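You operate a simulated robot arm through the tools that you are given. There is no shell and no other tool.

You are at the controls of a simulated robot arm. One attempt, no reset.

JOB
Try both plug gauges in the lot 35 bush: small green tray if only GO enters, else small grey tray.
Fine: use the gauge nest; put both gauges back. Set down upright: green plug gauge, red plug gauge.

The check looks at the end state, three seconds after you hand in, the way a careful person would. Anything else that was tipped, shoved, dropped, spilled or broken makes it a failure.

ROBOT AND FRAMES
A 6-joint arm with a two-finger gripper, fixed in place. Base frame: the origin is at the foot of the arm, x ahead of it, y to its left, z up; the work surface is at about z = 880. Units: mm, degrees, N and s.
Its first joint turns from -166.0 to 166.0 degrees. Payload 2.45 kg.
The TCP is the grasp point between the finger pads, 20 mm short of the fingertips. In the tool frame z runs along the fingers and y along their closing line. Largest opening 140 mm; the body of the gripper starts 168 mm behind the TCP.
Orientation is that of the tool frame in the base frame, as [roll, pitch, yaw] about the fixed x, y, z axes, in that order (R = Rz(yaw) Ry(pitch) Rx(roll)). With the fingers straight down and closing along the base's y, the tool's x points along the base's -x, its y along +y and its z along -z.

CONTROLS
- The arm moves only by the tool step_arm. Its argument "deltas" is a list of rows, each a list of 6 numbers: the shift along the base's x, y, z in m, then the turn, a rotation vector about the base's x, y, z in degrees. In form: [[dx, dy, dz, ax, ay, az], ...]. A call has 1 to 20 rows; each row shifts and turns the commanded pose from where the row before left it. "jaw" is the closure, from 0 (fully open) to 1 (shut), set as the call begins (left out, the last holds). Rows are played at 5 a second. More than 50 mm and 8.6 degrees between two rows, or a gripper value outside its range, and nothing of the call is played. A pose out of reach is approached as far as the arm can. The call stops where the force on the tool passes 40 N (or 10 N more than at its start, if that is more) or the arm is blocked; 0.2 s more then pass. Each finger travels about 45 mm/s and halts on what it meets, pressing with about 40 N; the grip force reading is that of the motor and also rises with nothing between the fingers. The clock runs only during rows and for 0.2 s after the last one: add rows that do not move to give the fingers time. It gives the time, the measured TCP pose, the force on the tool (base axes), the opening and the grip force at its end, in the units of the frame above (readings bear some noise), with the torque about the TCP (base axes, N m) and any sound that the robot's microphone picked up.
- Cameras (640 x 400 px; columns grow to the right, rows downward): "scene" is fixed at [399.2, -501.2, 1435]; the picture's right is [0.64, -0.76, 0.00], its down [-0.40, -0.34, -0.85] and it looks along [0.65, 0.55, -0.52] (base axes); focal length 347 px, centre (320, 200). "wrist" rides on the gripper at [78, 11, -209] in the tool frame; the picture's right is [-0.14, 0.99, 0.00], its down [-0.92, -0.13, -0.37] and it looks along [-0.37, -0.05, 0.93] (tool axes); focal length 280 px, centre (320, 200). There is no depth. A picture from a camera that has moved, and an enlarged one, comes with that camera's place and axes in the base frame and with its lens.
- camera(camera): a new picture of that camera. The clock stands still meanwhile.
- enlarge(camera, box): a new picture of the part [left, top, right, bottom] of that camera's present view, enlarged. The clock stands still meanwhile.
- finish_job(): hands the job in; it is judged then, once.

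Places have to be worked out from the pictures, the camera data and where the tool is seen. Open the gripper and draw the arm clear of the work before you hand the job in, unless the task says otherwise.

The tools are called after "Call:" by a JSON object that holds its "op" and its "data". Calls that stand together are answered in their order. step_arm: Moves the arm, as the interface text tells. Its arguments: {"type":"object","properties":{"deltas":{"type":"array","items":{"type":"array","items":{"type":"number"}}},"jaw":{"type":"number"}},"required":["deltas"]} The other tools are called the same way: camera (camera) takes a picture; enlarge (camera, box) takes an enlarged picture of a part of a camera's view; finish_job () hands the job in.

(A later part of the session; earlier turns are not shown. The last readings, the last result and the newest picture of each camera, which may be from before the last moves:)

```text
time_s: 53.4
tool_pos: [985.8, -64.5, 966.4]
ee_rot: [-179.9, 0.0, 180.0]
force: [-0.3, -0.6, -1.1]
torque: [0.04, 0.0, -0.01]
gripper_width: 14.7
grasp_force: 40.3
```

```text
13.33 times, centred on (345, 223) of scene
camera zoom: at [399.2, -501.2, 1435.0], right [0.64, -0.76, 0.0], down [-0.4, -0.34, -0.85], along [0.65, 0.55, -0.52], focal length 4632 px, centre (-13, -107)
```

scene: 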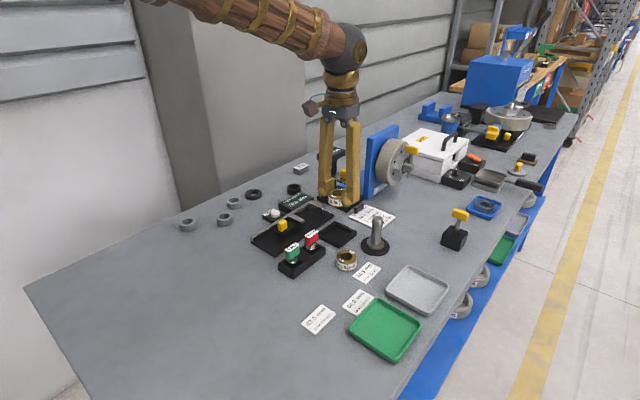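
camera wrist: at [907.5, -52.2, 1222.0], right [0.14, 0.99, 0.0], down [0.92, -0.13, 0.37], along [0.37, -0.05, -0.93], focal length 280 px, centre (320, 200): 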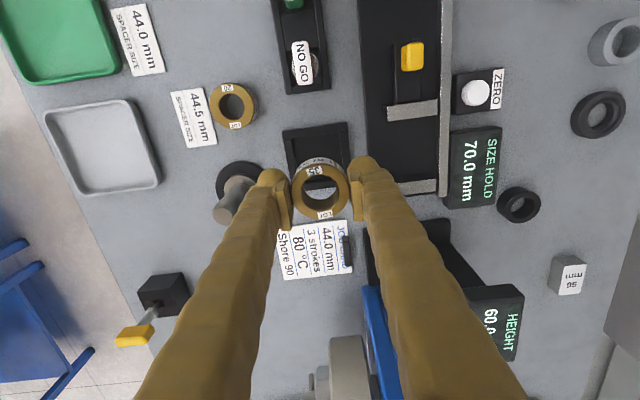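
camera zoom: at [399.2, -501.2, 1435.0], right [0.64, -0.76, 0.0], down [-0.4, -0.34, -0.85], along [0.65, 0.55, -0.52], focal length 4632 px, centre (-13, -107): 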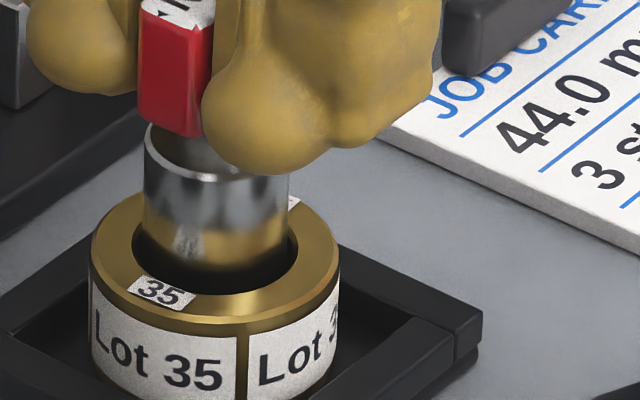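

No contact yet at TCP ≈ 966. Continuing down in 1 mm steps.

Call:
{"op": "step_arm", "data": {"deltas": [[0, 0, -0.001, 0, 0, 0], [0, 0, -0.0005, 0, 0, 0], [0, 0, 0, 0, 0, 0]]}}

Call:
{"op": "step_arm", "data": {"deltas": [[0, 0, -0.001, 0, 0, 0], [0, 0, -0.0005, 0, 0, 0], [0, 0, 0, 0, 0, 0]]}}

Call:
{"op": "step_arm", "data": {"deltas": [[0, 0, -0.001, 0, 0, 0], [0, 0, 0, 0, 0, 0]]}}

Call:
{"op": "enlarge", "data": {"camera": "scene", "box": [330, 208, 360, 238]}}

Call:
{"op": "enlarge", "data": {"camera": "wrist", "box": [293, 138, 349, 178]}}

```text
time_s: 54.2
tool_pos: [986.8, -64.3, 963.3]
ee_rot: [-180.0, -0.1, 180.0]
force: [-0.4, -0.2, -1.9]
torque: [0.03, 0.01, 0.01]
gripper_width: 14.7
grasp_force: 39.5
```

```text
time_s: 55.0
tool_pos: [986.7, -64.1, 963.1]
ee_rot: [-179.9, 0.0, 180.0]
force: [-0.7, 0.5, -1.7]
torque: [0.0, -0.01, -0.02]
gripper_width: 14.7
grasp_force: 39.7
```

```text
time_s: 55.6
tool_pos: [985.7, -63.1, 961.3]
ee_rot: [179.9, 0.0, -180.0]
force: [-0.2, -0.2, -1.9]
torque: [0.0, 0.01, 0.0]
gripper_width: 14.8
grasp_force: 40.0
```

```text
13.33 times, centred on (345, 223) of scene
camera zoom: at [399.2, -501.2, 1435.0], right [0.64, -0.76, 0.0], down [-0.4, -0.34, -0.85], along [0.65, 0.55, -0.52], focal length 4632 px, centre (-13, -107)
```

zoom: 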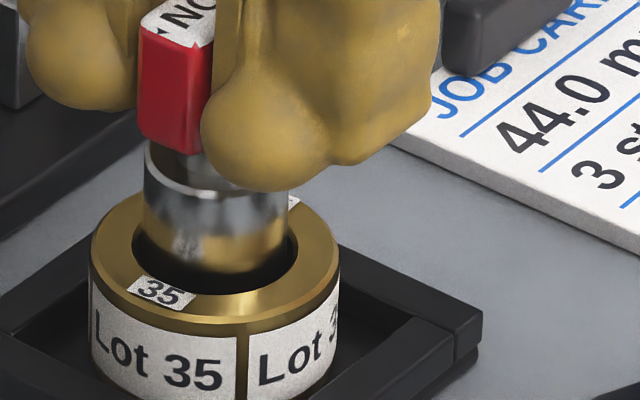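

```text
10.00 times, centred on (321, 158) of wrist
camera zoom: at [908.3, -52.4, 1170.2], right [0.14, 0.99, 0.0], down [0.92, -0.13, 0.37], along [0.37, -0.05, -0.93], focal length 2804 px, centre (310, 620)
```

zoom: 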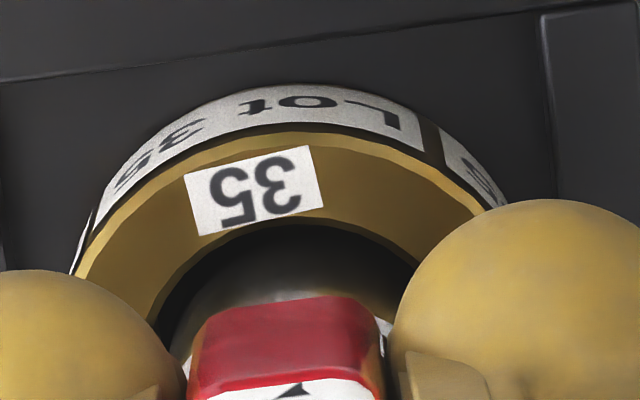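

NO GO's nose is about 6 mm below the bush top with no force. I'll go on slowly to see whether it truly enters.

Call:
{"op": "step_arm", "data": {"deltas": [[0, 0, -0.001, 0, 0, 0], [0, 0, -0.001, 0, 0, 0], [0, 0, -0.001, 0, 0, 0], [0, 0, 0, 0, 0, 0]]}}

Call:
{"op": "step_arm", "data": {"deltas": [[0, 0, -0.001, 0, 0, 0], [0, 0, -0.001, 0, 0, 0], [0, 0, -0.001, 0, 0, 0], [0, 0, 0, 0, 0, 0]]}}

Call:
{"op": "enlarge", "data": {"camera": "scene", "box": [330, 208, 360, 238]}}

Call:
{"op": "enlarge", "data": {"camera": "wrist", "box": [293, 138, 349, 178]}}

```text
time_s: 56.6
tool_pos: [987.1, -63.4, 957.7]
ee_rot: [-180.0, -0.1, -180.0]
force: [-1.1, 0.1, -1.7]
torque: [0.01, 0.05, 0.01]
gripper_width: 14.7
grasp_force: 39.7
```

```text
time_s: 57.6
tool_pos: [987.1, -65.2, 954.9]
ee_rot: [-179.9, 0.0, 180.0]
force: [-0.1, 0.1, -2.4]
torque: [0.0, -0.03, 0.0]
gripper_width: 14.6
grasp_force: 39.7
```

```text
13.33 times, centred on (345, 223) of scene
camera zoom: at [399.2, -501.2, 1435.0], right [0.64, -0.76, 0.0], down [-0.4, -0.34, -0.85], along [0.65, 0.55, -0.52], focal length 4632 px, centre (-13, -107)
```

zoom: 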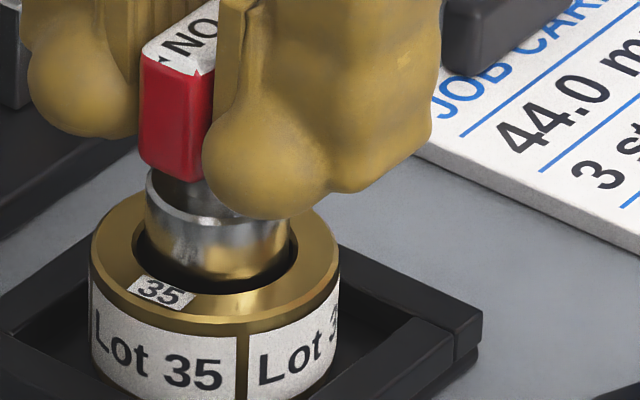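

```text
10.00 times, centred on (321, 158) of wrist
camera zoom: at [908.3, -52.8, 1164.2], right [0.14, 0.99, 0.0], down [0.92, -0.13, 0.37], along [0.37, -0.05, -0.93], focal length 2804 px, centre (310, 620)
```

zoom: 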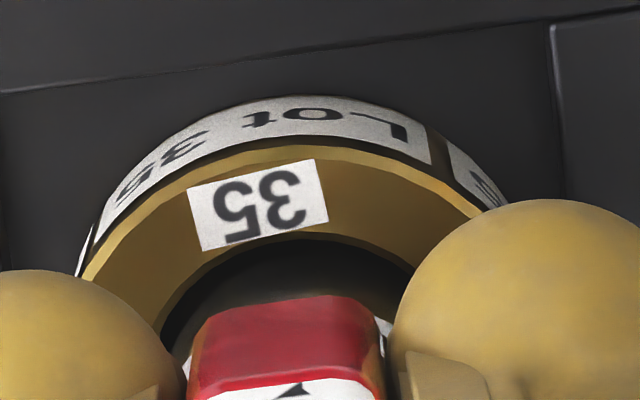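

NO GO is now about 12 mm in, still with no resistance. I'll go to nearly full depth to be certain.

Call:
{"op": "step_arm", "data": {"deltas": [[0, 0, -0.001, 0, 0, 0], [0, 0, -0.001, 0, 0, 0], [0, 0, -0.001, 0, 0, 0], [0, 0, -0.001, 0, 0, 0], [0, 0, 0, 0, 0, 0]]}}

Call:
{"op": "step_arm", "data": {"deltas": [[0, 0, -0.001, 0, 0, 0], [0, 0, -0.001, 0, 0, 0], [0, 0, -0.001, 0, 0, 0], [0, 0, -0.001, 0, 0, 0], [0, 0, 0, 0, 0, 0]]}}

Call:
{"op": "enlarge", "data": {"camera": "scene", "box": [330, 208, 360, 238]}}

Call:
{"op": "enlarge", "data": {"camera": "wrist", "box": [280, 130, 360, 200]}}

```text
time_s: 58.8
tool_pos: [986.0, -64.0, 951.7]
ee_rot: [180.0, 0.1, -180.0]
force: [-0.1, -0.3, -0.5]
torque: [0.04, -0.01, 0.0]
gripper_width: 14.8
grasp_force: 40.2
```

```text
time_s: 60.0
tool_pos: [985.6, -63.6, 947.3]
ee_rot: [-180.0, -0.1, -180.0]
force: [-0.2, 0.0, -1.5]
torque: [-0.02, 0.02, 0.01]
gripper_width: 14.7
grasp_force: 39.9
```

```text
13.33 times, centred on (345, 223) of scene
camera zoom: at [399.2, -501.2, 1435.0], right [0.64, -0.76, 0.0], down [-0.4, -0.34, -0.85], along [0.65, 0.55, -0.52], focal length 4632 px, centre (-13, -107)
```

zoom: 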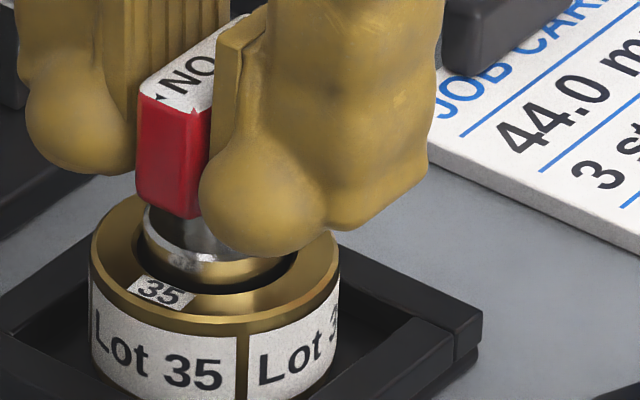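

```text
5.71 times, centred on (320, 165) of wrist
camera zoom: at [907.9, -52.7, 1155.9], right [0.14, 0.99, 0.0], down [0.92, -0.13, 0.37], along [0.37, -0.05, -0.93], focal length 1602 px, centre (320, 400)
```

zoom: 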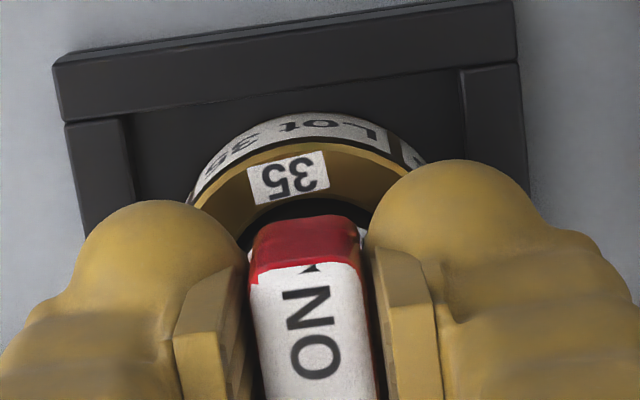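

NO GO enters fully, about 20 mm, so both gauges enter and the bush goes in the small grey tray. First I'll withdraw and return NO GO to its pocket.

Call:
{"op": "step_arm", "data": {"deltas": [[0, 0, 0.004, 0, 0, 0], [0, 0, 0.006, 0, 0, 0], [0, 0, 0.01, 0, 0, 0], [0, 0, 0.02, 0, 0, 0], [0, 0, 0.025, 0, 0, 0], [0, 0, 0, 0, 0, 0]]}}

Call:
{"op": "enlarge", "data": {"camera": "scene", "box": [310, 180, 380, 250]}}

```text
time_s: 61.4
tool_pos: [985.6, -65.1, 1013.1]
ee_rot: [-179.9, 0.1, 179.9]
force: [-0.4, 0.2, -1.5]
torque: [0.03, 0.01, 0.03]
gripper_width: 14.8
grasp_force: 40.0
```

```text
5.71 times, centred on (345, 215) of scene
camera zoom: at [399.2, -501.2, 1435.0], right [0.64, -0.76, 0.0], down [-0.4, -0.34, -0.85], along [0.65, 0.55, -0.52], focal length 1985 px, centre (177, 114)
```

zoom: 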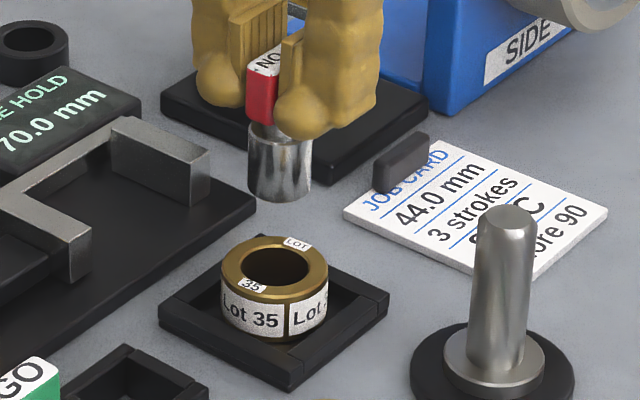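

It came out cleanly with the bush unmoved. Carrying NO GO back over its pocket.

Call:
{"op": "step_arm", "data": {"deltas": [[-0.034, 0, 0, 0, 0, 0], [-0.034, 0, 0, 0, 0, 0], [-0.0333, 0, 0, 0, 0, 0], [0, 0, 0, 0, 0, 0], [0, 0, 0, 0, 0, 0]]}}

Call:
{"op": "enlarge", "data": {"camera": "wrist", "box": [260, 100, 380, 220]}}

Call:
{"op": "enlarge", "data": {"camera": "scene", "box": [260, 190, 350, 280]}}

```text
time_s: 62.6
tool_pos: [885.2, -64.2, 1010.9]
ee_rot: [-180.0, 0.0, -180.0]
force: [0.3, -0.5, -1.1]
torque: [0.01, 0.01, -0.03]
gripper_width: 15.0
grasp_force: 40.4
```

```text
3.33 times, centred on (320, 160) of wrist
camera zoom: at [806.5, -52.6, 1221.3], right [0.14, 0.99, 0.0], down [0.92, -0.13, 0.37], along [0.37, -0.05, -0.93], focal length 935 px, centre (320, 333)
```

zoom: 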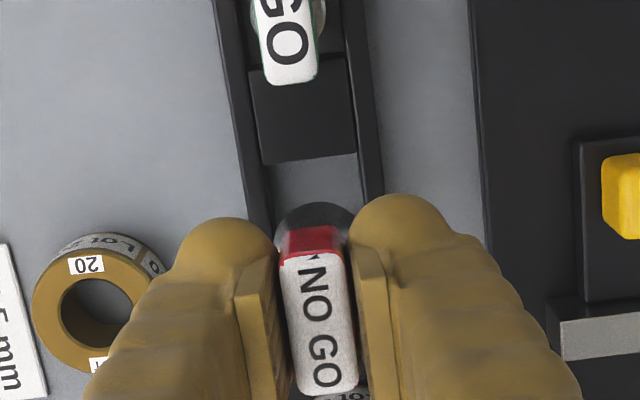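

```text
4.44 times, centred on (305, 235) of scene
camera zoom: at [399.2, -501.2, 1435.0], right [0.64, -0.76, 0.0], down [-0.4, -0.34, -0.85], along [0.65, 0.55, -0.52], focal length 1544 px, centre (387, 44)
```

zoom: 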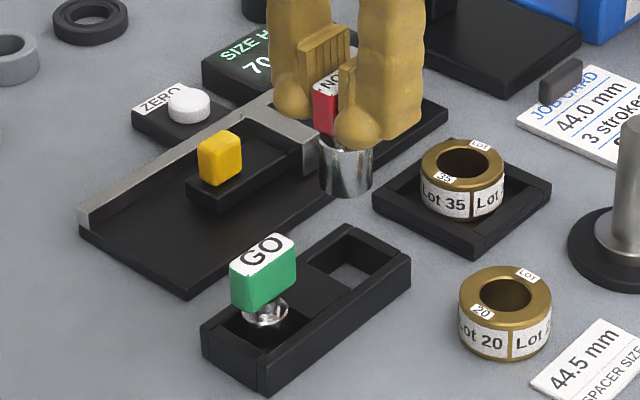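

The tool is (+0.4,-1.3) mm from the pickup spot. I'll correct and lower to just above the rack, then check.

Call:
{"op": "step_arm", "data": {"deltas": [[0.0004, -0.0013, 0, 0, 0, 0], [0, 0, -0.02, 0, 0, 0], [0, 0, -0.02, 0, 0, 0], [0, 0, 0, 0, 0, 0], [0, 0, 0, 0, 0, 0]]}}

Call:
{"op": "enlarge", "data": {"camera": "wrist", "box": [260, 100, 380, 220]}}

Call:
{"op": "enlarge", "data": {"camera": "scene", "box": [290, 210, 340, 260]}}

```text
time_s: 63.8
tool_pos: [885.4, -67.3, 972.5]
ee_rot: [-179.9, 0.0, -180.0]
force: [0.0, -1.1, -0.9]
torque: [0.04, 0.03, 0.03]
gripper_width: 14.5
grasp_force: 40.0
```

```text
3.33 times, centred on (320, 160) of wrist
camera zoom: at [807.7, -55.0, 1181.2], right [0.14, 0.99, 0.0], down [0.92, -0.13, 0.37], along [0.37, -0.05, -0.93], focal length 935 px, centre (320, 333)
```

zoom: 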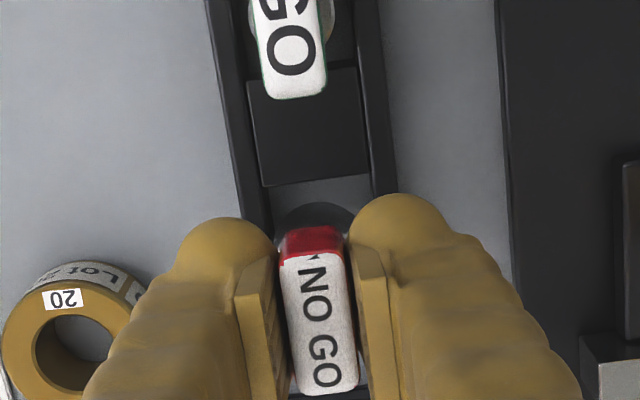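

```text
8.00 times, centred on (315, 235) of scene
camera zoom: at [399.2, -501.2, 1435.0], right [0.64, -0.76, 0.0], down [-0.4, -0.34, -0.85], along [0.65, 0.55, -0.52], focal length 2779 px, centre (360, -80)
```

zoom: 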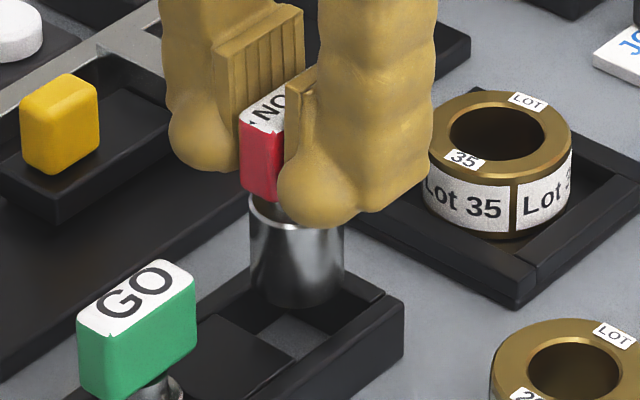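

The arm drifted to (885.7,-66.0). I'll correct by (-0.8,+1.1) before going in.

Call:
{"op": "step_arm", "data": {"deltas": [[-0.0008, 0.0011, 0, 0, 0, 0], [0, 0, 0, 0, 0, 0], [0, 0, 0, 0, 0, 0]]}}

Call:
{"op": "enlarge", "data": {"camera": "wrist", "box": [260, 100, 380, 220]}}

Call:
{"op": "enlarge", "data": {"camera": "scene", "box": [290, 210, 340, 260]}}

```text
time_s: 64.6
tool_pos: [884.9, -65.1, 972.6]
ee_rot: [-180.0, 0.0, -179.9]
force: [0.5, -0.2, -1.5]
torque: [0.0, 0.01, 0.0]
gripper_width: 14.8
grasp_force: 39.4
```

```text
3.33 times, centred on (320, 160) of wrist
camera zoom: at [807.0, -53.9, 1181.3], right [0.14, 0.99, 0.0], down [0.92, -0.13, 0.37], along [0.37, -0.05, -0.93], focal length 935 px, centre (320, 333)
```

zoom: 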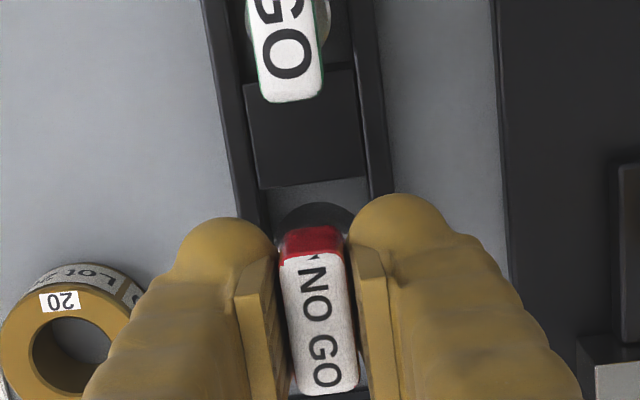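

```text
8.00 times, centred on (315, 235) of scene
camera zoom: at [399.2, -501.2, 1435.0], right [0.64, -0.76, 0.0], down [-0.4, -0.34, -0.85], along [0.65, 0.55, -0.52], focal length 2779 px, centre (360, -80)
```

zoom: 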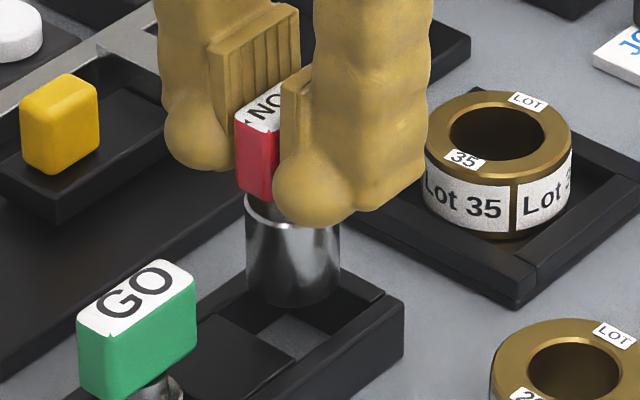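

The pose matches the pickup pose. Lowering into the pocket.

Call:
{"op": "step_arm", "data": {"deltas": [[0, 0, -0.004, 0, 0, 0], [0, 0, -0.004, 0, 0, 0], [0, 0, -0.004, 0, 0, 0], [0, 0, 0, 0, 0, 0]]}}

Call:
{"op": "enlarge", "data": {"camera": "scene", "box": [290, 210, 340, 260]}}

Call:
{"op": "enlarge", "data": {"camera": "wrist", "box": [260, 110, 380, 220]}}

```text
time_s: 65.6
tool_pos: [884.9, -65.2, 959.8]
ee_rot: [180.0, 0.0, 180.0]
force: [0.9, 0.4, -1.3]
torque: [0.01, 0.02, 0.0]
gripper_width: 14.8
grasp_force: 39.7
```

```text
8.00 times, centred on (315, 235) of scene
camera zoom: at [399.2, -501.2, 1435.0], right [0.64, -0.76, 0.0], down [-0.4, -0.34, -0.85], along [0.65, 0.55, -0.52], focal length 2779 px, centre (360, -80)
```

zoom: 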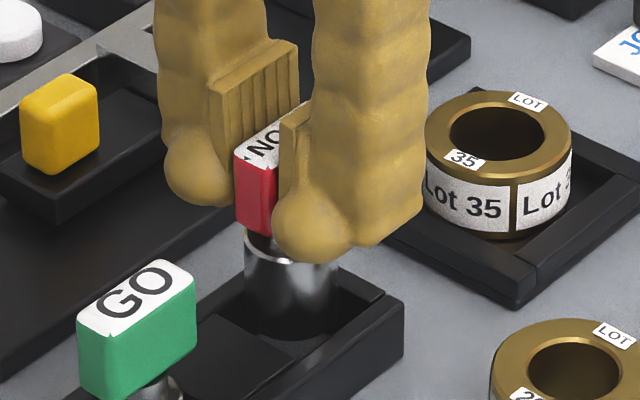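

```text
3.64 times, centred on (320, 165) of wrist
camera zoom: at [806.9, -53.4, 1168.5], right [0.14, 0.99, 0.0], down [0.92, -0.13, 0.37], along [0.37, -0.05, -0.93], focal length 1020 px, centre (320, 327)
```

zoom: 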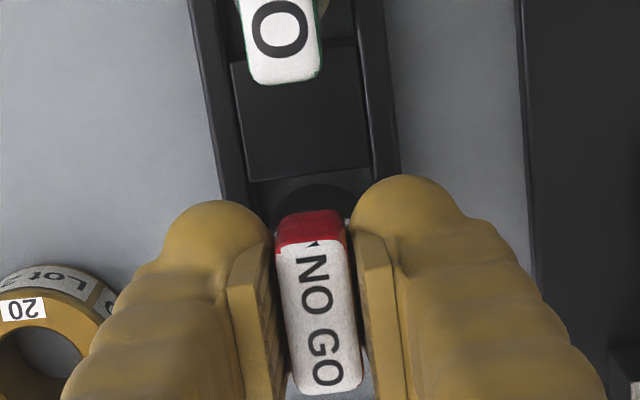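

It's entering the pocket with no contact. Continuing down, then touching off gently.

Call:
{"op": "step_arm", "data": {"deltas": [[0, -0.0002, -0.004, 0, 0, 0], [0, 0, -0.004, 0, 0, 0], [0, 0, -0.004, 0, 0, 0], [0, 0, -0.003, 0, 0, 0], [0, 0, -0.002, 0, 0, 0], [0, 0, 0, 0, 0, 0]]}}

Call:
{"op": "step_arm", "data": {"deltas": [[0, 0, -0.001, 0, 0, 0], [0, 0, 0, 0, 0, 0]]}}

Call:
{"op": "enlarge", "data": {"camera": "wrist", "box": [260, 110, 380, 220]}}

```text
time_s: 67.0
tool_pos: [886.1, -64.3, 943.1]
ee_rot: [-180.0, -0.1, -180.0]
force: [-0.2, -0.8, -1.4]
torque: [-0.01, 0.03, 0.01]
gripper_width: 14.7
grasp_force: 40.7
```

```text
time_s: 67.6
tool_pos: [885.4, -63.7, 941.5]
ee_rot: [179.9, -0.1, 180.0]
force: [-0.1, 0.0, -1.9]
torque: [0.03, 0.01, 0.01]
gripper_width: 14.8
grasp_force: 40.0
```

```text
3.64 times, centred on (320, 165) of wrist
camera zoom: at [806.7, -52.8, 1151.4], right [0.14, 0.99, 0.0], down [0.92, -0.13, 0.37], along [0.37, -0.05, -0.93], focal length 1020 px, centre (320, 327)
```

zoom: 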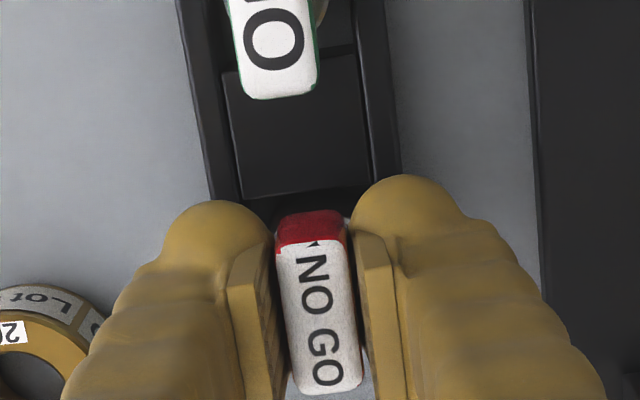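

About 2 mm still to go. I'll trim y and touch down in small steps.

Call:
{"op": "step_arm", "data": {"deltas": [[0, -0.0008, -0.001, 0, 0, 0], [0, 0, -0.0005, 0, 0, 0], [0, 0, 0, 0, 0, 0]]}}

Call:
{"op": "step_arm", "data": {"deltas": [[0, 0, -0.0006, 0, 0, 0], [0, 0, 0, 0, 0, 0]]}}

```text
time_s: 68.4
tool_pos: [884.8, -65.4, 939.4]
ee_rot: [-180.0, 0.1, 180.0]
force: [-0.3, 0.1, -1.7]
torque: [0.03, -0.01, -0.04]
gripper_width: 14.4
grasp_force: 39.8
```

```text
time_s: 69.0
tool_pos: [884.2, -65.4, 941.1]
ee_rot: [179.9, 0.0, 179.9]
force: [-1.7, 1.3, 7.7]
torque: [0.07, 0.13, -0.03]
gripper_width: 14.8
grasp_force: 40.2
```

Touchdown shows +7.7 N, so NO GO is on the bottom of its pocket. Releasing and rising.

Call:
{"op": "step_arm", "data": {"deltas": [[0, 0, 0, 0, 0, 0], [0, 0, 0, 0, 0, 0], [0, 0, 0, 0, 0, 0]], "jaw": 0.7}}

Call:
{"op": "step_arm", "data": {"deltas": [[0, 0, 0.01, 0, 0, 0], [0, 0, 0.02, 0, 0, 0], [0, 0, 0.03, 0, 0, 0], [0, 0, 0.02, 0, 0, 0], [0, 0, 0, 0, 0, 0]]}}

Call:
{"op": "enlarge", "data": {"camera": "scene", "box": [260, 190, 360, 280]}}

Call:
{"op": "enlarge", "data": {"camera": "wrist", "box": [240, 60, 400, 240]}}

```text
time_s: 69.8
tool_pos: [884.9, -66.2, 939.0]
ee_rot: [-180.0, 0.0, 180.0]
force: [-0.9, -0.6, 0.3]
torque: [0.04, 0.0, 0.02]
gripper_width: 41.9
grasp_force: 0.1
```

```text
time_s: 71.0
tool_pos: [884.8, -63.7, 1021.2]
ee_rot: [180.0, 0.1, 180.0]
force: [-1.2, 0.1, -0.5]
torque: [-0.01, 0.03, 0.01]
gripper_width: 41.9
grasp_force: 0.1
```

```text
4.44 times, centred on (310, 235) of scene
camera zoom: at [399.2, -501.2, 1435.0], right [0.64, -0.76, 0.0], down [-0.4, -0.34, -0.85], along [0.65, 0.55, -0.52], focal length 1544 px, centre (364, 44)
```

zoom: 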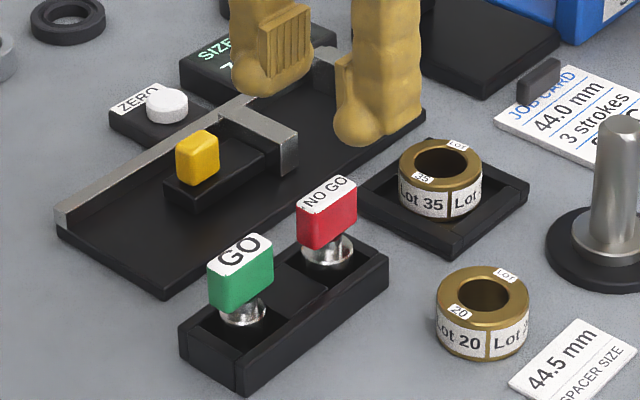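

```text
2.22 times, centred on (320, 150) of wrist
camera zoom: at [805.7, -53.9, 1230.1], right [0.14, 0.99, 0.0], down [0.92, -0.13, 0.37], along [0.37, -0.05, -0.93], focal length 623 px, centre (320, 311)
```

zoom: 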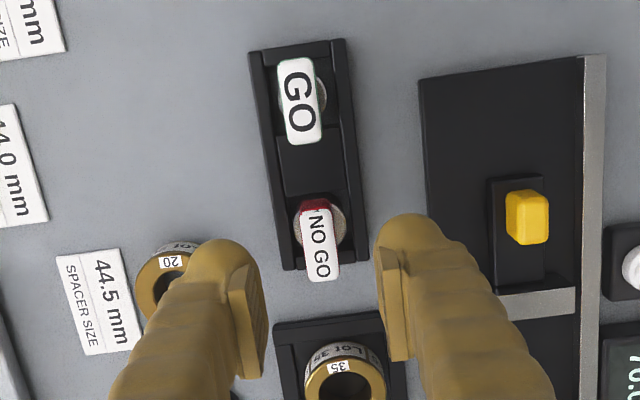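

Both gauges stand upright in their pockets. Next I'll open to 60 mm and go back above the bush in the nest.

Call:
{"op": "step_arm", "data": {"deltas": [[0.034, 0, 0, 0, 0, 0], [0.034, 0, 0, 0, 0, 0], [0.0345, 0, 0, 0, 0, 0], [0, 0, -0.03, 0, 0, 0], [0, 0, -0.03, 0, 0, 0], [0, 0, 0, 0, 0, 0], [0, 0, 0, 0, 0, 0]], "jaw": 0.57}}

Call:
{"op": "enlarge", "data": {"camera": "wrist", "box": [260, 110, 380, 230]}}

```text
time_s: 72.6
tool_pos: [988.3, -66.7, 958.4]
ee_rot: [-180.0, 0.1, -180.0]
force: [0.5, -0.7, -0.5]
torque: [0.0, -0.01, -0.01]
gripper_width: 60.6
grasp_force: 0.0
```

```text
3.33 times, centred on (320, 170) of wrist
camera zoom: at [910.1, -53.8, 1168.2], right [0.14, 0.99, 0.0], down [0.92, -0.13, 0.37], along [0.37, -0.05, -0.93], focal length 935 px, centre (320, 300)
```

zoom: 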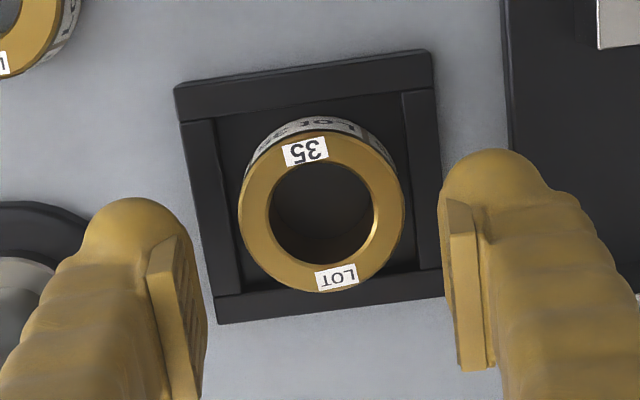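

The bush centre is at about (987.3,-64.1). I'll correct and descend to just above the grip height.

Call:
{"op": "step_arm", "data": {"deltas": [[-0.001, 0.0007, 0, 0, 0, 0], [0, 0, -0.02, 0, 0, 0], [0, 0, -0.015, 0, 0, 0], [0, 0, 0, 0, 0, 0], [0, 0, 0, 0, 0, 0]]}}

Call:
{"op": "enlarge", "data": {"camera": "wrist", "box": [260, 110, 380, 230]}}

```text
time_s: 73.8
tool_pos: [986.9, -63.2, 925.1]
ee_rot: [180.0, 0.1, 180.0]
force: [0.2, 1.5, 0.2]
torque: [-0.01, 0.01, -0.01]
gripper_width: 60.4
grasp_force: 0.0
```

```text
3.33 times, centred on (320, 170) of wrist
camera zoom: at [908.2, -52.9, 1133.7], right [0.14, 0.99, 0.0], down [0.92, -0.13, 0.37], along [0.37, -0.05, -0.93], focal length 935 px, centre (320, 300)
```

zoom: 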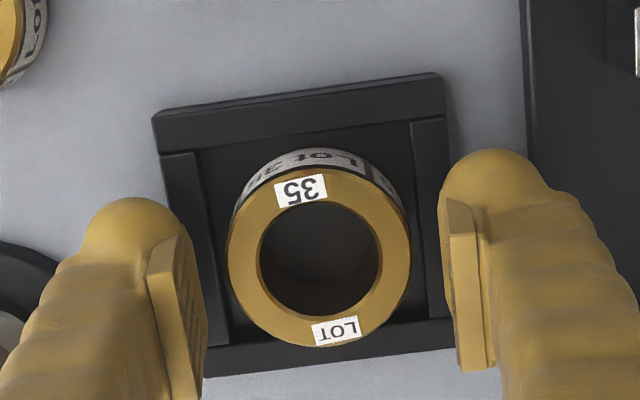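

It's centred in y. I'll nudge x by +0.7 and descend the last ~11 mm carefully so the tips don't hit the nest wall.

Call:
{"op": "step_arm", "data": {"deltas": [[0.0007, 0, -0.004, 0, 0, 0], [0, 0, -0.003, 0, 0, 0], [0, 0, -0.002, 0, 0, 0], [0, 0, 0, 0, 0, 0]]}}

Call:
{"op": "step_arm", "data": {"deltas": [[0, 0, -0.001, 0, 0, 0], [0, 0, 0, 0, 0, 0]]}}

Call:
{"op": "enlarge", "data": {"camera": "wrist", "box": [260, 110, 380, 230]}}

Call:
{"op": "enlarge", "data": {"camera": "scene", "box": [325, 205, 365, 245]}}

```text
time_s: 74.8
tool_pos: [986.1, -64.4, 915.0]
ee_rot: [-180.0, 0.0, -180.0]
force: [0.4, 0.5, 0.2]
torque: [0.02, 0.02, -0.02]
gripper_width: 60.0
grasp_force: 0.1
```

```text
time_s: 75.4
tool_pos: [987.5, -63.9, 915.2]
ee_rot: [-179.9, -0.1, -180.0]
force: [-0.4, -0.3, 0.6]
torque: [-0.02, 0.0, 0.0]
gripper_width: 60.0
grasp_force: 0.0
```

```text
3.33 times, centred on (320, 170) of wrist
camera zoom: at [908.3, -53.0, 1124.2], right [0.14, 0.99, 0.0], down [0.92, -0.13, 0.37], along [0.37, -0.05, -0.93], focal length 935 px, centre (320, 300)
```

zoom: 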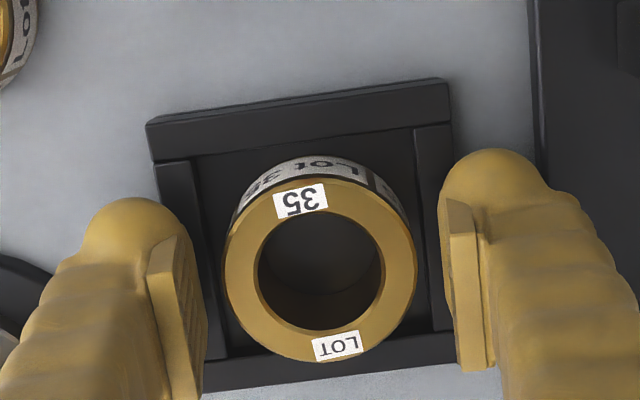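

```text
10.00 times, centred on (345, 225) of scene
camera zoom: at [399.2, -501.2, 1435.0], right [0.64, -0.76, 0.0], down [-0.4, -0.34, -0.85], along [0.65, 0.55, -0.52], focal length 3474 px, centre (70, -50)
```

zoom: 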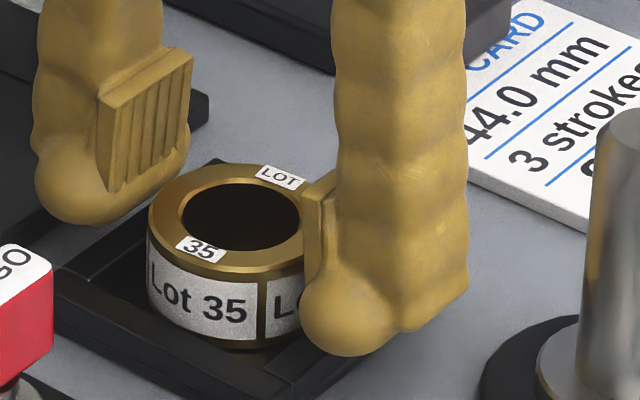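

1.5 mm more, then close on the bush.

Call:
{"op": "step_arm", "data": {"deltas": [[0, 0, -0.001, 0, 0, 0], [0, 0, -0.0006, 0, 0, 0], [0, 0, 0, 0, 0, 0]]}}

Call:
{"op": "step_arm", "data": {"deltas": [[0, 0, 0, 0, 0, 0], [0, 0, 0, 0, 0, 0], [0, 0, 0, 0, 0, 0], [0, 0, 0, 0, 0, 0]], "jaw": 0.75}}

Call:
{"op": "enlarge", "data": {"camera": "wrist", "box": [260, 110, 380, 230]}}

```text
time_s: 76.2
tool_pos: [987.5, -63.9, 912.9]
ee_rot: [-179.9, -0.1, -180.0]
force: [0.1, 0.1, -0.3]
torque: [0.0, 0.01, 0.03]
gripper_width: 60.1
grasp_force: 0.1
```

```text
time_s: 77.2
tool_pos: [986.1, -64.6, 913.2]
ee_rot: [-179.9, 0.0, -180.0]
force: [0.3, -0.3, 0.6]
torque: [-0.02, -0.01, -0.01]
gripper_width: 46.8
grasp_force: 40.5
```

```text
3.33 times, centred on (320, 170) of wrist
camera zoom: at [908.7, -53.1, 1122.3], right [0.14, 0.99, 0.0], down [0.92, -0.13, 0.37], along [0.37, -0.05, -0.93], focal length 935 px, centre (320, 300)
```

zoom: 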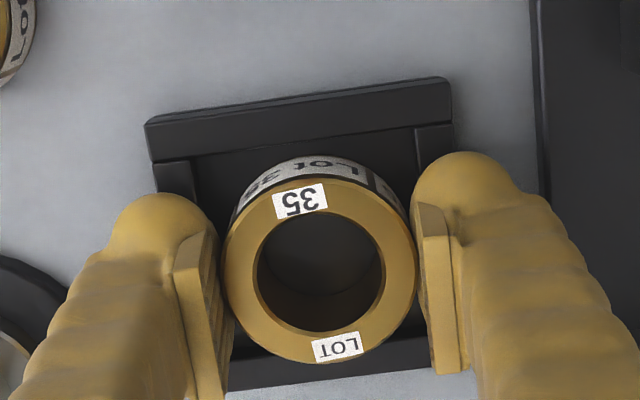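

Gripped at 46.8 mm with 40 N. Lifting out of the nest and checking the hold.

Call:
{"op": "step_arm", "data": {"deltas": [[0, 0, 0.003, 0, 0, 0], [0, 0, 0.007, 0, 0, 0], [0, 0, 0.015, 0, 0, 0], [0, 0, 0.025, 0, 0, 0], [0, 0, 0.025, 0, 0, 0], [0, 0, 0.025, 0, 0, 0], [0, 0, 0, 0, 0, 0]]}}

Call:
{"op": "camera", "data": {"camera": "scene"}}

Call:
{"op": "camera", "data": {"camera": "wrist"}}

```text
time_s: 78.8
tool_pos: [986.4, -64.7, 1013.6]
ee_rot: [-180.0, 0.0, -180.0]
force: [0.0, 0.0, -1.7]
torque: [0.03, -0.01, 0.02]
gripper_width: 46.6
grasp_force: 40.2
```

```text
taken
```

scene: 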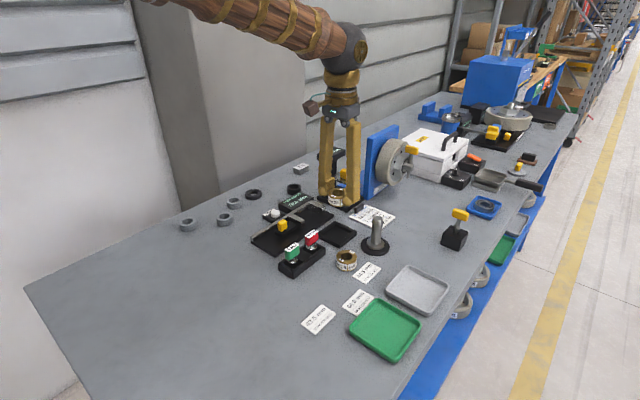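

```text
taken
camera wrist: at [908.0, -52.9, 1222.8], right [0.14, 0.99, 0.0], down [0.92, -0.13, 0.37], along [0.37, -0.05, -0.93], focal length 280 px, centre (320, 200)
```

wrist: 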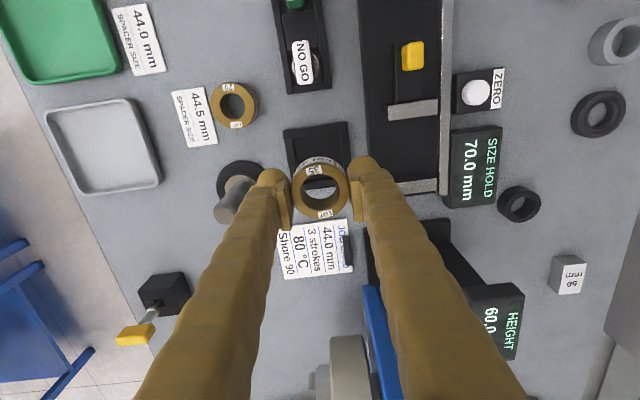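

The bush is held. The small grey tray is about 105 mm square, centred near (941,-326). I'll look at its rim height and inner size.

Call:
{"op": "enlarge", "data": {"camera": "scene", "box": [375, 255, 460, 325]}}

Call:
{"op": "enlarge", "data": {"camera": "wrist", "box": [20, 70, 180, 220]}}

```text
5.71 times, centred on (418, 290) of scene
camera zoom: at [399.2, -501.2, 1435.0], right [0.64, -0.76, 0.0], down [-0.4, -0.34, -0.85], along [0.65, 0.55, -0.52], focal length 1985 px, centre (-237, -314)
```

zoom: 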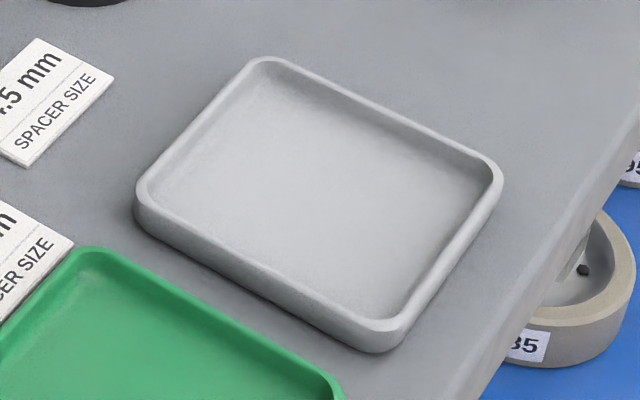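

```text
2.67 times, centred on (100, 145) of wrist
camera zoom: at [908.0, -52.9, 1222.8], right [0.14, 0.99, 0.0], down [0.92, -0.13, 0.37], along [0.37, -0.05, -0.93], focal length 748 px, centre (907, 347)
```

zoom: 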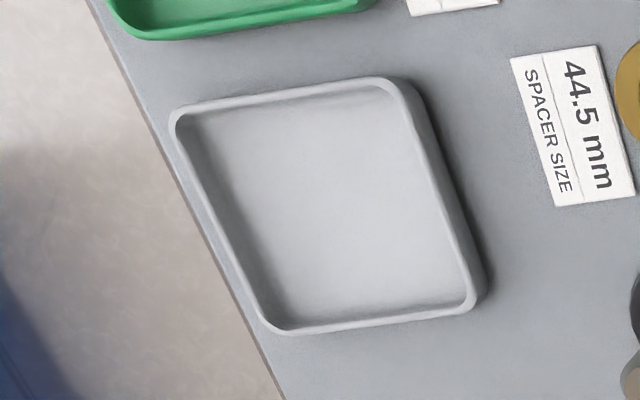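

The tray is about 104 mm square, centred near (942,-315), with a rim of about 13–15 mm. I'll carry the bush over it and measure again from there.

Call:
{"op": "step_arm", "data": {"deltas": [[0, 0, 0.01, 0, 0, 0], [-0.0064, -0.0312, 0, 0, 0, 0], [-0.0064, -0.0312, 0, 0, 0, 0], [-0.0064, -0.0312, 0, 0, 0, 0], [-0.0064, -0.0312, 0, 0, 0, 0], [-0.0064, -0.0312, 0, 0, 0, 0], [-0.0064, -0.0312, 0, 0, 0, 0], [-0.0064, -0.0312, 0, 0, 0, 0], [-0.0064, -0.0312, 0, 0, 0, 0], [0, 0, 0, 0, 0, 0], [0, 0, 0, 0, 0, 0]]}}

Call:
{"op": "camera", "data": {"camera": "wrist"}}

Call:
{"op": "camera", "data": {"camera": "scene"}}

```text
time_s: 81.2
tool_pos: [936.1, -312.6, 1025.0]
ee_rot: [180.0, -0.1, 179.9]
force: [0.2, 0.8, -1.9]
torque: [0.01, 0.0, 0.04]
gripper_width: 46.7
grasp_force: 40.0
```

```text
taken
camera wrist: at [857.1, -301.4, 1233.1], right [0.14, 0.99, 0.0], down [0.92, -0.13, 0.37], along [0.37, -0.05, -0.93], focal length 280 px, centre (320, 200)
```

wrist: 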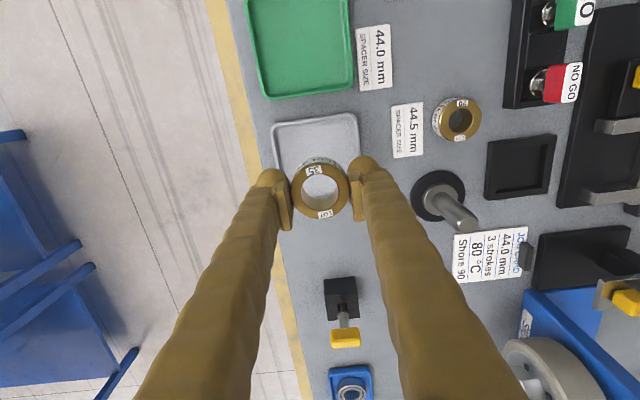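

```text
taken
```

scene: 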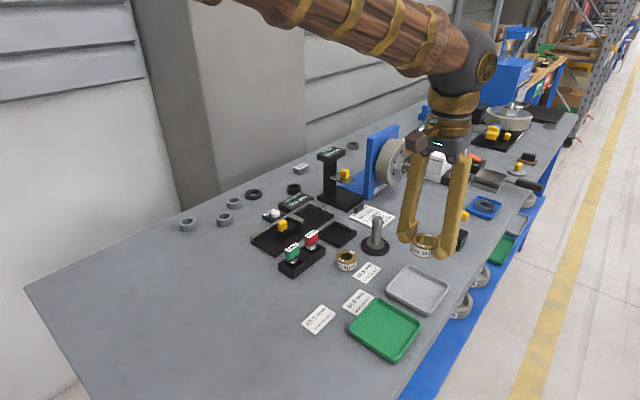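

Call:
{"op": "enlarge", "data": {"camera": "wrist", "box": [250, 100, 390, 230]}}

```text
3.08 times, centred on (320, 165) of wrist
camera zoom: at [857.1, -301.4, 1233.1], right [0.14, 0.99, 0.0], down [0.92, -0.13, 0.37], along [0.37, -0.05, -0.93], focal length 863 px, centre (320, 308)
```

zoom: 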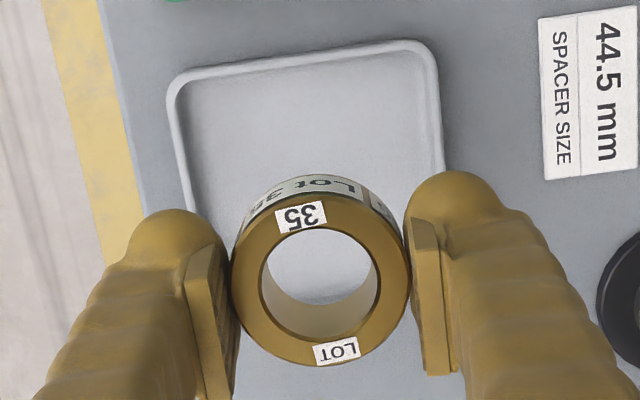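

The tray spans y -367 to -263 and x 890 to 994. I'll centre in y (-315) so the fingers stay inside the rim, and lower partway.

Call:
{"op": "step_arm", "data": {"deltas": [[0.001, -0.0026, 0, 0, 0, 0], [0, 0, -0.03, 0, 0, 0], [0, 0, -0.03, 0, 0, 0], [0, 0, -0.024, 0, 0, 0], [0, 0, 0, 0, 0, 0], [0, 0, 0, 0, 0, 0]]}}

Call:
{"op": "enlarge", "data": {"camera": "wrist", "box": [250, 100, 390, 230]}}

Call:
{"op": "enlarge", "data": {"camera": "scene", "box": [370, 240, 460, 320]}}

```text
time_s: 82.6
tool_pos: [935.9, -313.6, 940.4]
ee_rot: [-180.0, 0.0, -180.0]
force: [0.3, -0.1, -1.2]
torque: [-0.02, 0.02, 0.01]
gripper_width: 46.9
grasp_force: 40.1
```

```text
3.08 times, centred on (320, 165) of wrist
camera zoom: at [857.3, -302.9, 1148.8], right [0.14, 0.99, 0.0], down [0.92, -0.13, 0.37], along [0.37, -0.05, -0.93], focal length 863 px, centre (320, 308)
```

zoom: 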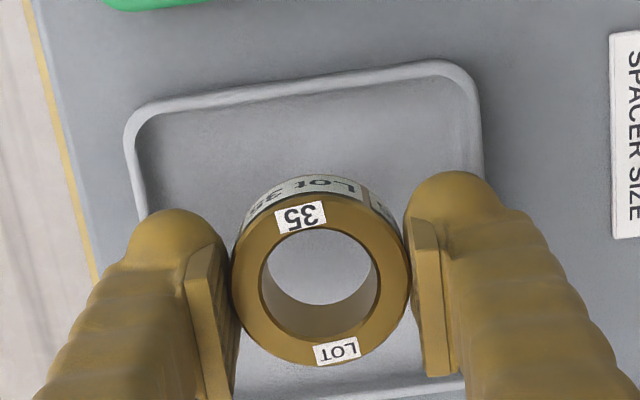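

```text
5.00 times, centred on (415, 280) of scene
camera zoom: at [399.2, -501.2, 1435.0], right [0.64, -0.76, 0.0], down [-0.4, -0.34, -0.85], along [0.65, 0.55, -0.52], focal length 1737 px, centre (-155, -200)
```

zoom: 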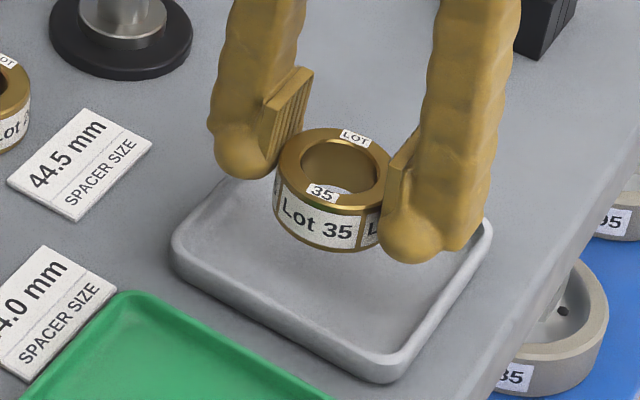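

The bush is nicely over the tray, about 1 mm too far in +y. I'll correct and lower to a few mm above the floor.

Call:
{"op": "step_arm", "data": {"deltas": [[0, -0.001, -0.006, 0, 0, 0], [0, 0, -0.006, 0, 0, 0], [0, 0, -0.006, 0, 0, 0], [0, 0, -0.003, 0, 0, 0], [0, 0, 0, 0, 0, 0]]}}

Call:
{"op": "enlarge", "data": {"camera": "wrist", "box": [250, 100, 390, 230]}}

Call:
{"op": "enlarge", "data": {"camera": "scene", "box": [380, 250, 460, 320]}}

```text
time_s: 83.8
tool_pos: [935.4, -316.1, 919.2]
ee_rot: [180.0, 0.0, 180.0]
force: [-0.6, 0.0, -1.9]
torque: [-0.02, 0.01, -0.04]
gripper_width: 46.7
grasp_force: 40.0
```

```text
3.08 times, centred on (320, 165) of wrist
camera zoom: at [858.1, -305.5, 1127.6], right [0.14, 0.99, 0.0], down [0.92, -0.13, 0.37], along [0.37, -0.05, -0.93], focal length 863 px, centre (320, 308)
```

zoom: 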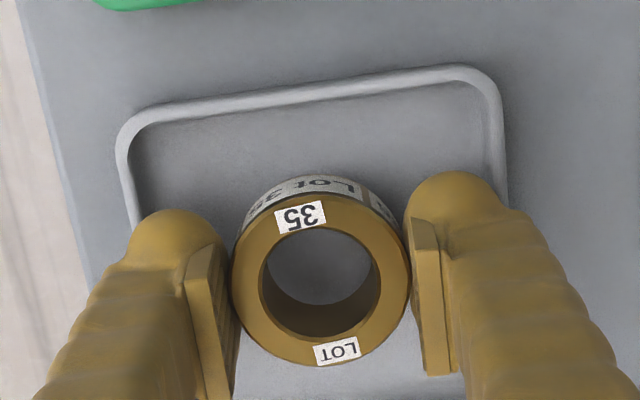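

```text
5.71 times, centred on (420, 285) of scene
camera zoom: at [399.2, -501.2, 1435.0], right [0.64, -0.76, 0.0], down [-0.4, -0.34, -0.85], along [0.65, 0.55, -0.52], focal length 1985 px, centre (-251, -286)
```

zoom: 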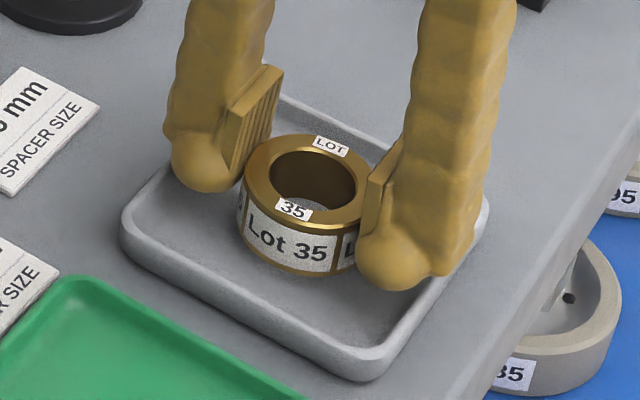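

y drifted to -316.5. I'll correct by +1.4 before going below the rim height.

Call:
{"op": "step_arm", "data": {"deltas": [[0, 0.0014, 0, 0, 0, 0], [0, 0, 0, 0, 0, 0], [0, 0, 0, 0, 0, 0]]}}

Call:
{"op": "enlarge", "data": {"camera": "wrist", "box": [250, 100, 390, 230]}}

```text
time_s: 84.6
tool_pos: [937.0, -315.7, 918.1]
ee_rot: [179.9, -0.1, -180.0]
force: [-0.5, 0.0, -3.1]
torque: [-0.02, -0.01, -0.04]
gripper_width: 46.4
grasp_force: 39.7
```

```text
3.08 times, centred on (320, 165) of wrist
camera zoom: at [858.2, -304.4, 1127.4], right [0.14, 0.99, 0.0], down [0.92, -0.13, 0.37], along [0.37, -0.05, -0.93], focal length 863 px, centre (320, 308)
```

zoom: 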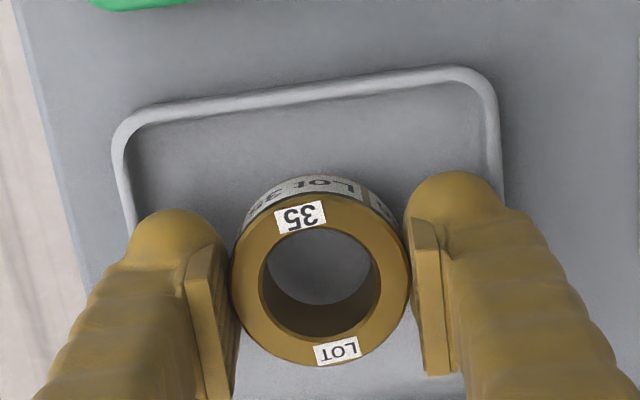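

y is now within 0.4 mm of the tray centre. Lowering in small steps to touch down.

Call:
{"op": "step_arm", "data": {"deltas": [[0, 0.0002, -0.001, 0, 0, 0], [0, 0, -0.001, 0, 0, 0], [0, 0, -0.001, 0, 0, 0], [0, 0, 0, 0, 0, 0]]}}

Call:
{"op": "step_arm", "data": {"deltas": [[0, 0, -0.001, 0, 0, 0], [0, 0, 0, 0, 0, 0]]}}

Call:
{"op": "step_arm", "data": {"deltas": [[0, 0, -0.001, 0, 0, 0], [0, 0, 0, 0, 0, 0]]}}

Call:
{"op": "enlarge", "data": {"camera": "scene", "box": [380, 250, 460, 320]}}

Call:
{"op": "enlarge", "data": {"camera": "wrist", "box": [250, 100, 390, 230]}}

```text
time_s: 85.6
tool_pos: [937.0, -315.7, 915.0]
ee_rot: [-180.0, 0.0, -180.0]
force: [-0.2, 0.3, -3.2]
torque: [0.03, 0.0, 0.0]
gripper_width: 46.6
grasp_force: 39.9
```

```text
time_s: 86.2
tool_pos: [936.8, -315.9, 913.8]
ee_rot: [179.9, 0.0, 180.0]
force: [-0.6, -0.1, -1.7]
torque: [0.0, -0.01, 0.01]
gripper_width: 46.6
grasp_force: 40.1
```

```text
time_s: 86.8
tool_pos: [937.4, -316.0, 912.7]
ee_rot: [179.9, 0.0, -180.0]
force: [-0.3, -0.5, -1.4]
torque: [-0.01, 0.0, 0.02]
gripper_width: 46.7
grasp_force: 40.1
```

```text
5.71 times, centred on (420, 285) of scene
camera zoom: at [399.2, -501.2, 1435.0], right [0.64, -0.76, 0.0], down [-0.4, -0.34, -0.85], along [0.65, 0.55, -0.52], focal length 1985 px, centre (-251, -286)
```

zoom: 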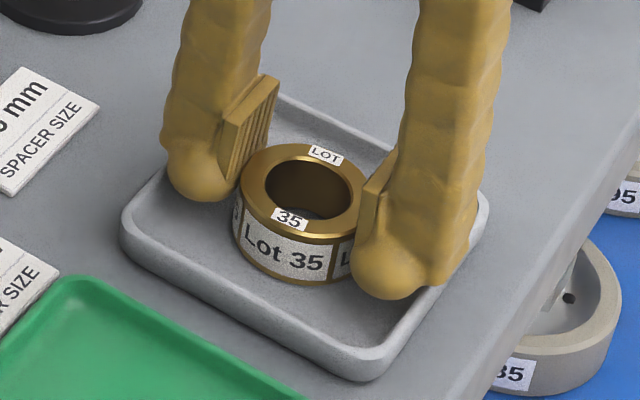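

```text
3.08 times, centred on (320, 165) of wrist
camera zoom: at [858.4, -304.5, 1122.1], right [0.14, 0.99, 0.0], down [0.92, -0.13, 0.37], along [0.37, -0.05, -0.93], focal length 863 px, centre (320, 308)
```

zoom: 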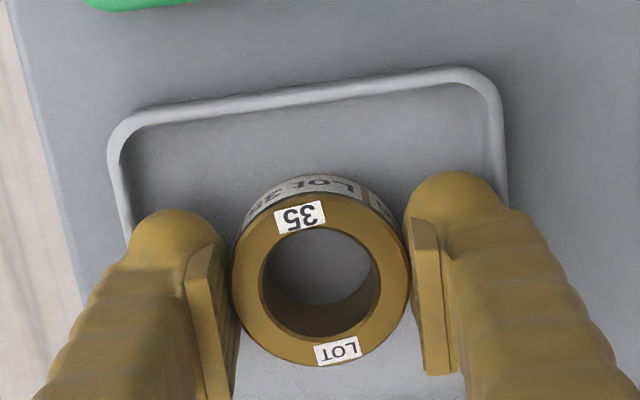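

Still no contact at TCP ≈ 913. Continuing 1 mm at a time.

Call:
{"op": "step_arm", "data": {"deltas": [[0, 0.0003, -0.001, 0, 0, 0], [0, 0, 0, 0, 0, 0]]}}

Call:
{"op": "step_arm", "data": {"deltas": [[0, 0, -0.0007, 0, 0, 0], [0, 0, 0, 0, 0, 0]]}}

```text
time_s: 87.4
tool_pos: [936.1, -316.1, 911.6]
ee_rot: [179.9, 0.0, -180.0]
force: [0.3, 0.3, -0.6]
torque: [-0.01, 0.04, -0.01]
gripper_width: 46.5
grasp_force: 40.4
```

```text
time_s: 88.0
tool_pos: [937.2, -315.1, 911.7]
ee_rot: [179.9, 0.0, 180.0]
force: [-3.9, -0.3, 10.9]
torque: [0.02, 0.3, -0.07]
gripper_width: 46.6
grasp_force: 40.3
```

Touchdown shows +11 N with the same signature as the nest placement. I'll check visually before opening slightly.

Call:
{"op": "enlarge", "data": {"camera": "scene", "box": [390, 260, 450, 320]}}

Call:
{"op": "enlarge", "data": {"camera": "wrist", "box": [250, 100, 390, 230]}}

```text
6.67 times, centred on (420, 290) of scene
camera zoom: at [399.2, -501.2, 1435.0], right [0.64, -0.76, 0.0], down [-0.4, -0.34, -0.85], along [0.65, 0.55, -0.52], focal length 2316 px, centre (-347, -400)
```

zoom: 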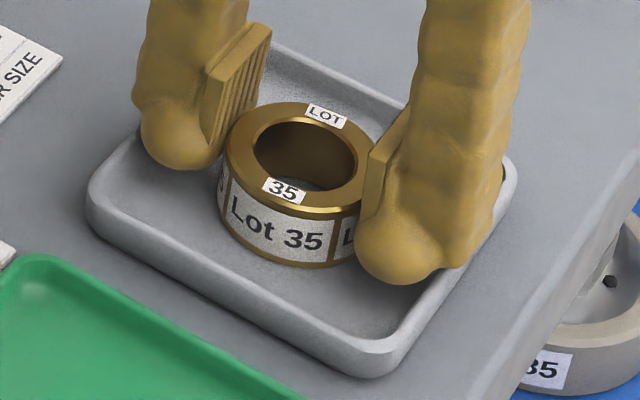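

```text
3.08 times, centred on (320, 165) of wrist
camera zoom: at [858.3, -304.2, 1121.3], right [0.14, 0.99, 0.0], down [0.92, -0.13, 0.37], along [0.37, -0.05, -0.93], focal length 863 px, centre (320, 308)
```

zoom: 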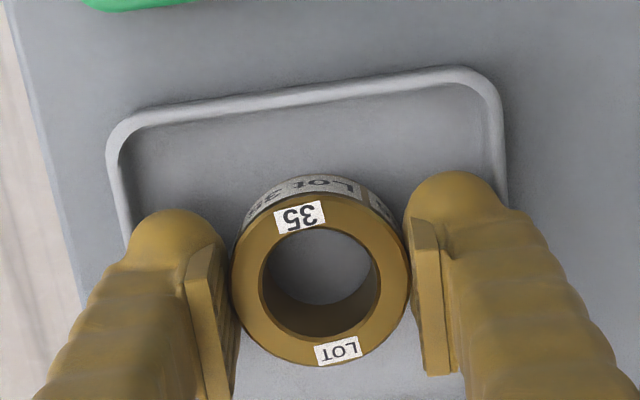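

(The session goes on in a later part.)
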